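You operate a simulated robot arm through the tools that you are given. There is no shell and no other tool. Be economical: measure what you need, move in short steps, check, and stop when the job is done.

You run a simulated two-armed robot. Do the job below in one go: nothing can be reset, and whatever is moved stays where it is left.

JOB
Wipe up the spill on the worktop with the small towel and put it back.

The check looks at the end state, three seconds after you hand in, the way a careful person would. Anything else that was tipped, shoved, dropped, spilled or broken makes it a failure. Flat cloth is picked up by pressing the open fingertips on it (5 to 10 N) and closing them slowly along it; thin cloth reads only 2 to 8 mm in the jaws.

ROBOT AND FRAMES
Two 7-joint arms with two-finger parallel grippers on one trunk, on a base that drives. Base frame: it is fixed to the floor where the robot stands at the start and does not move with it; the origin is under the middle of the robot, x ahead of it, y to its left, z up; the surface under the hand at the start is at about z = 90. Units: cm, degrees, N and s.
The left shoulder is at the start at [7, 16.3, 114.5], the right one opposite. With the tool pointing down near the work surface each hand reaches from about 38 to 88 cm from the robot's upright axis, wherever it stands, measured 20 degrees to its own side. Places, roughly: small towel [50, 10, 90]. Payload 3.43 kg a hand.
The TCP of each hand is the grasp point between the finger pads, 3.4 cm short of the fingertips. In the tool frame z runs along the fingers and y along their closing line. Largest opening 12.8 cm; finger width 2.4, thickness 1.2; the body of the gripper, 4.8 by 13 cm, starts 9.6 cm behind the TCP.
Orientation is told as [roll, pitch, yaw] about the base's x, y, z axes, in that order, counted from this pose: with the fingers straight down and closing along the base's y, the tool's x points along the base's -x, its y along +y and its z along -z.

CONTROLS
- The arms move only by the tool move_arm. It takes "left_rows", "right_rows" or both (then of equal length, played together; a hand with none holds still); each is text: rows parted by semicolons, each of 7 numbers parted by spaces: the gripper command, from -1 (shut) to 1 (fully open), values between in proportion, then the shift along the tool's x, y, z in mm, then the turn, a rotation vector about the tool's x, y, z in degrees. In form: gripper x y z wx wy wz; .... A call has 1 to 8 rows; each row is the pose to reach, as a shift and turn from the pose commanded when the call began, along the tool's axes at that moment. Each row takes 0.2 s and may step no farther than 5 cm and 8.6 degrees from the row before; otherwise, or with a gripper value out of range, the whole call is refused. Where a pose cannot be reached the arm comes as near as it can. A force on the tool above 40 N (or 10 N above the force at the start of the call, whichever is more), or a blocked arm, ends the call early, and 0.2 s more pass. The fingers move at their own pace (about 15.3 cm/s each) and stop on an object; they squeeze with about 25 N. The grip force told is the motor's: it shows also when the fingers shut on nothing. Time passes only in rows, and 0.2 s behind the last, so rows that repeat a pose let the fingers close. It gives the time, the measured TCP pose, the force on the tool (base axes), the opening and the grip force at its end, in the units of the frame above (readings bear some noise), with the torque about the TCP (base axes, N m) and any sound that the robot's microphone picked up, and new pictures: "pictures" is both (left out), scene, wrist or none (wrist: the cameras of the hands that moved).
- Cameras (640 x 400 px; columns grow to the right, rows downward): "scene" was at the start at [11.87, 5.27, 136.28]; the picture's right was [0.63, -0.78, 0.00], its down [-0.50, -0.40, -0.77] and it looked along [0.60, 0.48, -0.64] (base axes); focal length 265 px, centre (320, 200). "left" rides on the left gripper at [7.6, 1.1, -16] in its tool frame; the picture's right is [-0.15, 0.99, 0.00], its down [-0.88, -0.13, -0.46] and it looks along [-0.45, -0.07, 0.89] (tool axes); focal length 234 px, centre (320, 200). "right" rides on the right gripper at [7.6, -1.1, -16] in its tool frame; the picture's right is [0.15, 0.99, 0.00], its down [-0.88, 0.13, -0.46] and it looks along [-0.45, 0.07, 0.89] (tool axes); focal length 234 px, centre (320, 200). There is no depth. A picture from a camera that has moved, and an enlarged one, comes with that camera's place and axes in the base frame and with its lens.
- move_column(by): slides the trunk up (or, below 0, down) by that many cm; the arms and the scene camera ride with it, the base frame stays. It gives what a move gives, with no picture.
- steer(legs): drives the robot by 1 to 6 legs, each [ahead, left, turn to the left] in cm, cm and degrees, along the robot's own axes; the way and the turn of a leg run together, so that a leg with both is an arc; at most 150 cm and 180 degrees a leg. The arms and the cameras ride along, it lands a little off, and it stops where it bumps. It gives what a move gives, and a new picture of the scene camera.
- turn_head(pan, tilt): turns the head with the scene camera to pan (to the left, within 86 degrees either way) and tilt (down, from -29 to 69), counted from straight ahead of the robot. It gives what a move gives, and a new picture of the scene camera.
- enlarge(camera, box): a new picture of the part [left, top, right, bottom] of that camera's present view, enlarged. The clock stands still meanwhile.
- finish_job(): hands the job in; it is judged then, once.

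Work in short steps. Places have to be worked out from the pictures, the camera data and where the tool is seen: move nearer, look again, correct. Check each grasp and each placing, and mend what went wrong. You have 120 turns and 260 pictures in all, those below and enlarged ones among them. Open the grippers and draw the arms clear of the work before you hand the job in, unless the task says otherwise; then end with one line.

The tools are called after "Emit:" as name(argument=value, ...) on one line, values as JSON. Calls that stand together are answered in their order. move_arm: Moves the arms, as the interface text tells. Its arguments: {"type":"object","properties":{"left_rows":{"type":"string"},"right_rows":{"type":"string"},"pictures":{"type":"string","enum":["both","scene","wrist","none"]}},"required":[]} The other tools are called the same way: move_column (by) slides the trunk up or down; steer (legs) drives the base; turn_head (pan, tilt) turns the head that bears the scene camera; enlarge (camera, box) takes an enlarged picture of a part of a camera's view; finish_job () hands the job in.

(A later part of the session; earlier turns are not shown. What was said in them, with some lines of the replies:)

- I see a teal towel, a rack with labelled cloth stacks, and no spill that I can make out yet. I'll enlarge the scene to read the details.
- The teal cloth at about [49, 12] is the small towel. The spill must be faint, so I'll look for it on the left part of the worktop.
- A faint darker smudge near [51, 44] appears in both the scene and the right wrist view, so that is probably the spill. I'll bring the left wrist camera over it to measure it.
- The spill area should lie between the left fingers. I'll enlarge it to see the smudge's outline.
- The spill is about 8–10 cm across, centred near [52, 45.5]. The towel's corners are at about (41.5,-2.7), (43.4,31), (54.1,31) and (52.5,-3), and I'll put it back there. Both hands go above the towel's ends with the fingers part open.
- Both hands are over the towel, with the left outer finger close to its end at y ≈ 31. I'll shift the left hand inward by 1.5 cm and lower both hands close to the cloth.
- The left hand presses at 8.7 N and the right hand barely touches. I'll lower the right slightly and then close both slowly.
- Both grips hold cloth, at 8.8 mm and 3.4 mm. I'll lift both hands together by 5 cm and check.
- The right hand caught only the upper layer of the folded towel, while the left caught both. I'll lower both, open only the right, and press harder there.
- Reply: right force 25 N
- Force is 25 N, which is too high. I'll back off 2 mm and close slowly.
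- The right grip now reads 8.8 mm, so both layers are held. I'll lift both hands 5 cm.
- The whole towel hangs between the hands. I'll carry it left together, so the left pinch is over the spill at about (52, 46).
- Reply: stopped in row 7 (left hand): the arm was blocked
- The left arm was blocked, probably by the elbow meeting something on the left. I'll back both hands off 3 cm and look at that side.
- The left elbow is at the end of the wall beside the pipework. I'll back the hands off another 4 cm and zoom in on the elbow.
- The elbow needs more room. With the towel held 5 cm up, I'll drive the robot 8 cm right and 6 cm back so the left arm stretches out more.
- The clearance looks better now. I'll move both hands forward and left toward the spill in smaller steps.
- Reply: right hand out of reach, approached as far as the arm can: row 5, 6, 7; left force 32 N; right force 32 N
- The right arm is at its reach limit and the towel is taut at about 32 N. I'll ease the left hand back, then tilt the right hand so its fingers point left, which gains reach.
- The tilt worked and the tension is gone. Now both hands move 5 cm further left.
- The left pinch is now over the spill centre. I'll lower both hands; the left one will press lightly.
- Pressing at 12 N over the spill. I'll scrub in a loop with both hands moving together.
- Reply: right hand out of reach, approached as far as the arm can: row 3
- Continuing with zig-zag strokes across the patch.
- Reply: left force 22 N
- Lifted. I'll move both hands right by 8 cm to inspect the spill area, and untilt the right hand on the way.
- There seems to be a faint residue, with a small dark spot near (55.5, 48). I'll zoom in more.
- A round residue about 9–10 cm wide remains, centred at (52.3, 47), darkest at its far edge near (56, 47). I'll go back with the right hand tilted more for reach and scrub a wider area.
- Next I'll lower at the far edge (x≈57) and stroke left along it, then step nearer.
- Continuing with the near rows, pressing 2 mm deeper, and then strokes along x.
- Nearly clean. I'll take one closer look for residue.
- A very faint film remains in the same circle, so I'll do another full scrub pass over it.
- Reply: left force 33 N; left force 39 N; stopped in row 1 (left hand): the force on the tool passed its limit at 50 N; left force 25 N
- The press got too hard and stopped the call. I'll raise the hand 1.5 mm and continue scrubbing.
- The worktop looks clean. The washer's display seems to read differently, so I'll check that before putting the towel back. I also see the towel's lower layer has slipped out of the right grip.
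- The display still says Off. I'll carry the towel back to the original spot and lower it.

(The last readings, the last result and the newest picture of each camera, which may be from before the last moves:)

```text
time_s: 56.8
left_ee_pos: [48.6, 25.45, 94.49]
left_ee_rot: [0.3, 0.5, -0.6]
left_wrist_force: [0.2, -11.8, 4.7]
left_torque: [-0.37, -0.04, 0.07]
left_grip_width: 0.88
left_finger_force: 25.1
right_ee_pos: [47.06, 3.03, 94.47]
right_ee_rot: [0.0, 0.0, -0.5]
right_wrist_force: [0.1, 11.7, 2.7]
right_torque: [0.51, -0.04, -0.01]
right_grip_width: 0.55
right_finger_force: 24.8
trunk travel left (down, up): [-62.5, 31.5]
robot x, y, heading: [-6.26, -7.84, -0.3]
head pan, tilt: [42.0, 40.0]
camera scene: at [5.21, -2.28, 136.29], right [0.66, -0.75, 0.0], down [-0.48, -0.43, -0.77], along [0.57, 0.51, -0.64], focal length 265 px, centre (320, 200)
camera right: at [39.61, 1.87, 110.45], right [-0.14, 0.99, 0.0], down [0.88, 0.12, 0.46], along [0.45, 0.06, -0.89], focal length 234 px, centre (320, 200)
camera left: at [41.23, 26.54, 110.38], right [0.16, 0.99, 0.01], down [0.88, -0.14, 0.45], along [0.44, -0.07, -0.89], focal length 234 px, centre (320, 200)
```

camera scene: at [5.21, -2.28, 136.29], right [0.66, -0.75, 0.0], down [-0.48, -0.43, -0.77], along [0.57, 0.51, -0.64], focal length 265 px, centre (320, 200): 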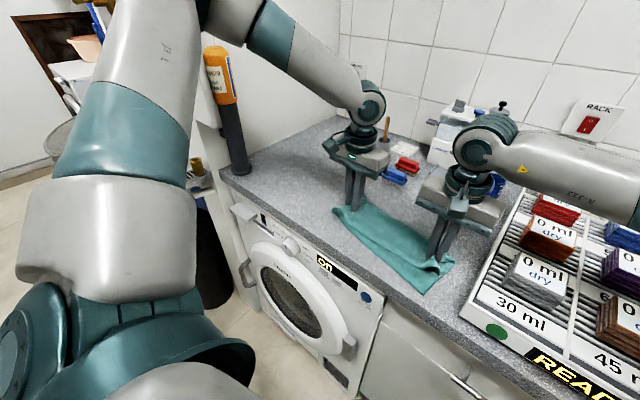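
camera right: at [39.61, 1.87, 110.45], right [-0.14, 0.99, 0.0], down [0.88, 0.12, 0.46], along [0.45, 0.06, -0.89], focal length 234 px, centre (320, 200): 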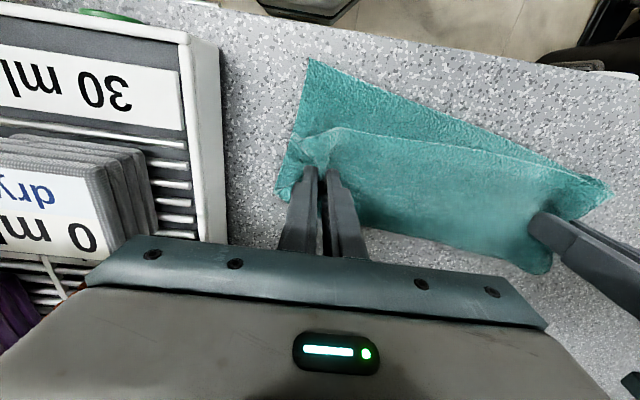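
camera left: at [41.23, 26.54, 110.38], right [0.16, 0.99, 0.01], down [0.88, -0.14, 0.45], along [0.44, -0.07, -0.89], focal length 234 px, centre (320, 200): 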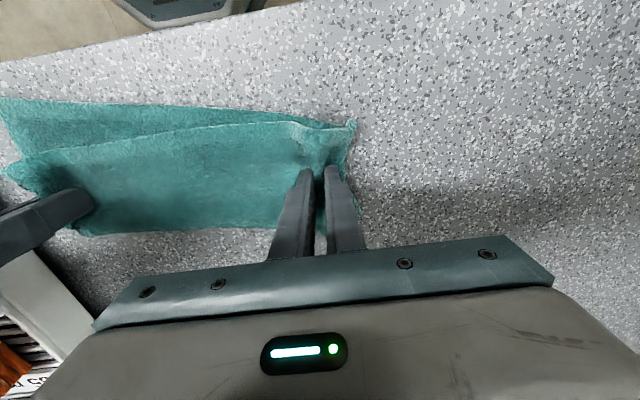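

In position. I'll open slowly while still touching, so the pinched folds spread, and then lift straight up.

Emit:
move_arm(left_rows="-0.9 0 0 0 0 0 0;-0.75 0 0 0 0 0 0;-0.6 0 0 0 0 0 0;-0.45 0 0 0 0 0 0;-0.3 0 0 0 0 0 0;-0.2 0 0 -5 0 0 0;-0.2 0 0 -40 0 0 0;-0.2 0 0 -80 0 0 0", right_rows="-0.9 0 0 0 0 0 0;-0.75 0 0 0 0 0 0;-0.6 0 0 0 0 0 0;-0.45 0 0 0 0 0 0;-0.3 0 0 0 0 0 0;-0.2 0 0 -5 0 0 0;-0.2 0 0 -40 0 0 0;-0.2 0 0 -80 0 0 0")

```text
time_s: 58.6
left_ee_pos: [48.74, 25.39, 102.53]
left_ee_rot: [0.4, 0.4, -0.6]
left_wrist_force: [-0.6, 0.0, 0.1]
left_torque: [0.01, 0.0, 0.02]
left_grip_width: 5.13
left_finger_force: 0.1
right_ee_pos: [47.23, 2.75, 102.47]
right_ee_rot: [-0.1, 0.0, -0.4]
right_wrist_force: [-0.3, -0.1, 0.5]
right_torque: [-0.01, -0.01, 0.02]
right_grip_width: 5.16
right_finger_force: 0.0
trunk travel left (down, up): [-62.5, 31.5]
robot x, y, heading: [-6.49, -7.56, -0.3]
head pan, tilt: [42.0, 40.0]
camera scene: at [5.14, -2.29, 136.28], right [0.66, -0.75, 0.0], down [-0.48, -0.43, -0.77], along [0.57, 0.51, -0.64], focal length 265 px, centre (320, 200)
camera right: at [39.62, 1.69, 118.42], right [-0.14, 0.99, 0.0], down [0.88, 0.12, 0.46], along [0.45, 0.06, -0.89], focal length 234 px, centre (320, 200)
camera left: at [41.35, 26.47, 118.47], right [0.16, 0.99, 0.01], down [0.88, -0.14, 0.45], along [0.44, -0.07, -0.89], focal length 234 px, centre (320, 200)
```

scene: 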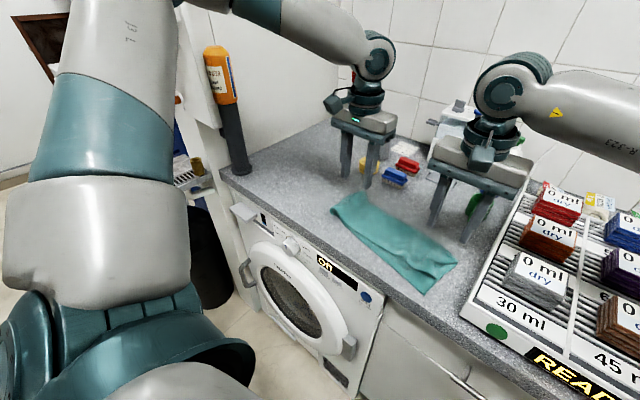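
right: 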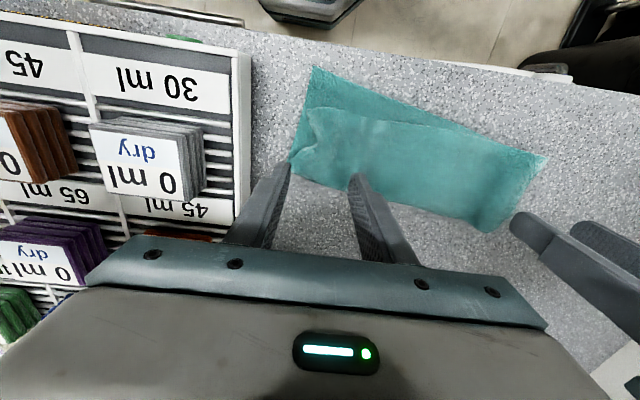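
left: 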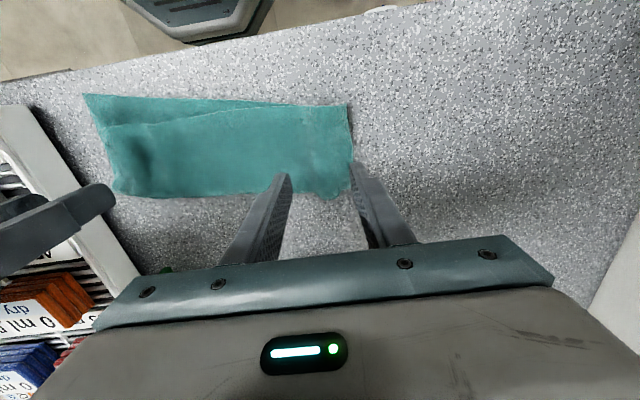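

The towel lies flat, within 2–3 cm of its original place, though the lower layer's right front corner peeks out about 3 cm. I'll raise the arms and look closely.

Emit:
move_arm(left_rows="-0.2 0 15 -30 0 0 0;-0.2 0 40 -60 0 0 0;-0.2 0 65 -90 0 0 0;-0.2 0 90 -120 0 0 0;-0.2 0 90 -120 0 0 0", right_rows="-0.2 0 0 -30 0 0 0;-0.2 0 0 -60 0 0 0;-0.2 0 0 -90 0 0 0;-0.2 0 0 -120 0 0 0;-0.2 0 0 -120 0 0 0", pictures="wrist")

Emit:
turn_head(pan=10, tilt=50)

Emit:
enlarge(camera="scene", box=[120, 120, 400, 300])

```text
time_s: 59.8
left_ee_pos: [49.15, 33.98, 114.43]
left_ee_rot: [0.4, 0.5, -0.6]
left_wrist_force: [-0.2, -0.3, 0.3]
left_torque: [0.0, 0.02, 0.01]
left_grip_width: 5.15
left_finger_force: 0.1
right_ee_pos: [47.14, 2.83, 114.45]
right_ee_rot: [0.0, 0.0, -0.4]
right_wrist_force: [0.0, 0.4, -0.5]
right_torque: [0.01, -0.01, 0.0]
right_grip_width: 5.09
right_finger_force: 0.2
trunk travel left (down, up): [-62.5, 31.5]
robot x, y, heading: [-6.09, -7.81, -0.3]
head pan, tilt: [42.0, 40.0]
camera right: at [39.72, 1.74, 130.42], right [-0.14, 0.99, 0.0], down [0.88, 0.12, 0.45], along [0.45, 0.06, -0.89], focal length 234 px, centre (320, 200)
camera left: at [41.71, 35.16, 130.47], right [0.16, 0.99, 0.01], down [0.88, -0.14, 0.45], along [0.44, -0.07, -0.89], focal length 234 px, centre (320, 200)
```

right: 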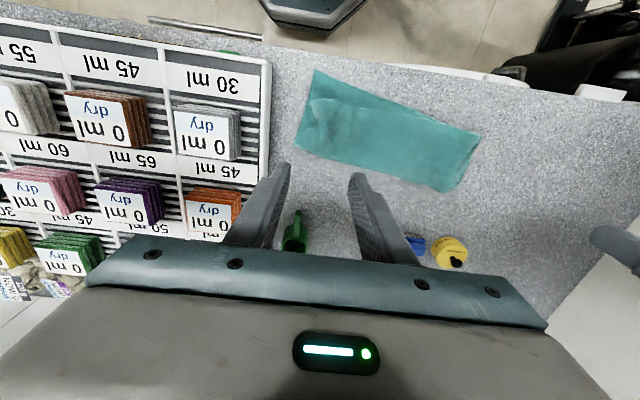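
left: 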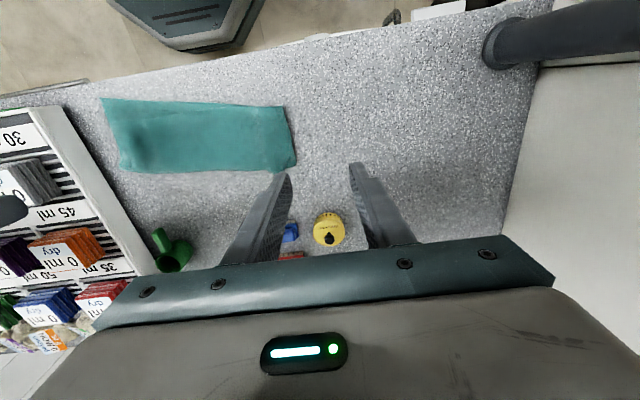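

```text
time_s: 60.8
left_ee_pos: [48.97, 33.91, 114.57]
left_ee_rot: [0.4, 0.5, -0.7]
left_wrist_force: [0.0, 0.9, -0.5]
left_torque: [0.0, 0.0, -0.02]
left_grip_width: 5.11
left_finger_force: 0.1
right_ee_pos: [47.22, 2.87, 114.56]
right_ee_rot: [0.0, 0.0, -0.4]
right_wrist_force: [-0.1, -0.4, 0.8]
right_torque: [-0.01, 0.02, 0.01]
right_grip_width: 5.14
right_finger_force: 0.0
trunk travel left (down, up): [-62.5, 31.5]
robot x, y, heading: [-6.29, -7.64, -0.2]
head pan, tilt: [10.0, 50.0]
camera scene: at [6.53, -6.6, 134.86], right [0.17, -0.99, 0.0], down [-0.76, -0.13, -0.64], along [0.63, 0.11, -0.77], focal length 265 px, centre (320, 200)
```

scene: 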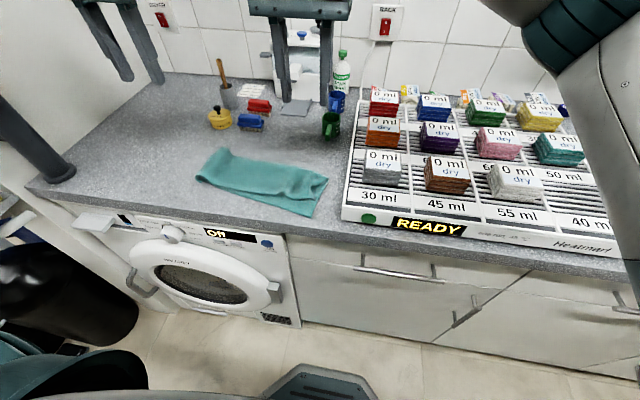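

```text
2.22 times, centred on (260, 210) of scene
camera zoom: at [6.53, -6.6, 134.86], right [0.17, -0.99, 0.0], down [-0.76, -0.13, -0.64], along [0.63, 0.11, -0.77], focal length 588 px, centre (453, 178)
```

zoom: 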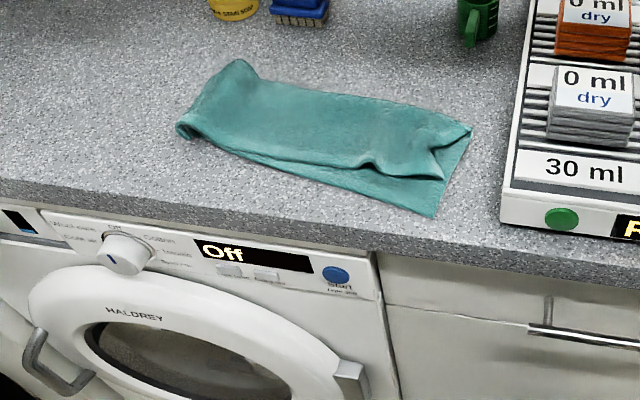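

The towel is flat and back in place, and the other objects look untouched. One last check of the spill area from the left camera.

Emit:
enlarge(camera="left", box=[340, 80, 460, 190])

Emit:
enlarge(camera="scene", box=[40, 70, 220, 190])

```text
3.64 times, centred on (400, 135) of left
camera zoom: at [41.61, 35.15, 130.48], right [0.16, 0.99, 0.01], down [0.88, -0.14, 0.45], along [0.44, -0.07, -0.89], focal length 852 px, centre (29, 436)
```

zoom: 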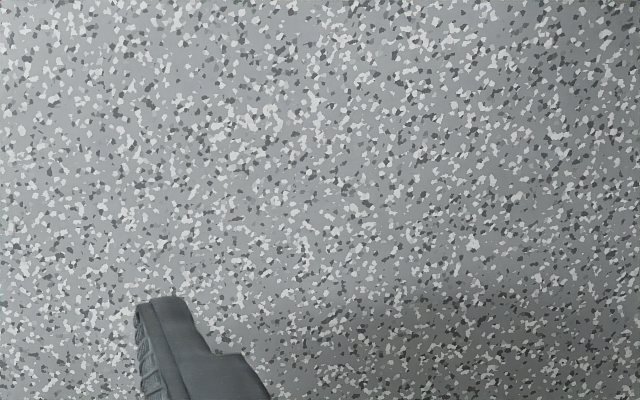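

```text
3.33 times, centred on (130, 130) of scene
camera zoom: at [6.53, -6.6, 134.86], right [0.17, -0.99, 0.0], down [-0.76, -0.13, -0.64], along [0.63, 0.11, -0.77], focal length 882 px, centre (953, 433)
```

zoom: 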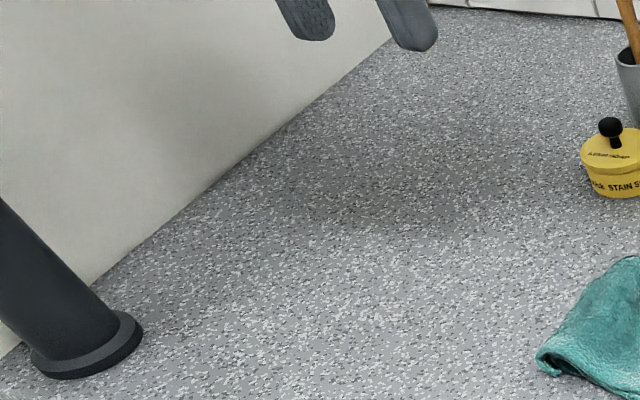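

The spill is gone, and only soft arm shadows remain. I'll open the grippers and draw the arms back clear.

Emit:
move_arm(left_rows="0.5 20 0 0 0 0 0;1 50 0 0 0 0 0;1 70 0 0 0 0 0;1 70 0 0 0 0 0", right_rows="0.5 10 0 -10 0 0 0;1 20 0 -20 0 0 0;1 20 0 -20 0 0 0;1 20 0 -20 0 0 0", pictures="scene")

```text
time_s: 61.8
left_ee_pos: [41.99, 34.35, 114.43]
left_ee_rot: [0.4, 0.4, -0.6]
left_wrist_force: [0.4, 0.5, 0.3]
left_torque: [0.03, -0.02, -0.02]
left_grip_width: 12.8
left_finger_force: 0.0
right_ee_pos: [45.17, 3.04, 116.39]
right_ee_rot: [0.0, 0.1, -0.3]
right_wrist_force: [-0.6, -0.2, -0.1]
right_torque: [-0.01, 0.02, 0.0]
right_grip_width: 12.81
right_finger_force: 0.0
trunk travel left (down, up): [-62.5, 31.5]
robot x, y, heading: [-6.58, -7.87, -0.4]
head pan, tilt: [10.0, 50.0]
camera scene: at [6.54, -6.62, 134.85], right [0.17, -0.99, 0.0], down [-0.76, -0.13, -0.64], along [0.63, 0.11, -0.77], focal length 265 px, centre (320, 200)
```

scene: 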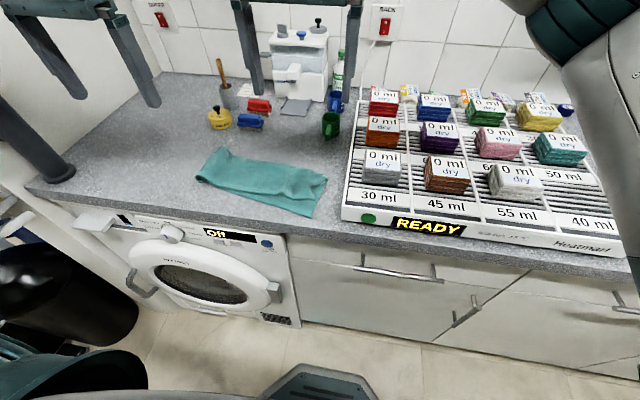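

Everything is in place and both arms are clear, so I'm handing the job in.

Emit:
finish_job()

```text
The job is handed in.
```

The spill is wiped up and the towel is back flat within about 3 cm of where it was, slightly turned, with its lower layer showing about 3 cm at the right front corner; the left elbow bumped the end of the wall once, and I saw nothing moved.
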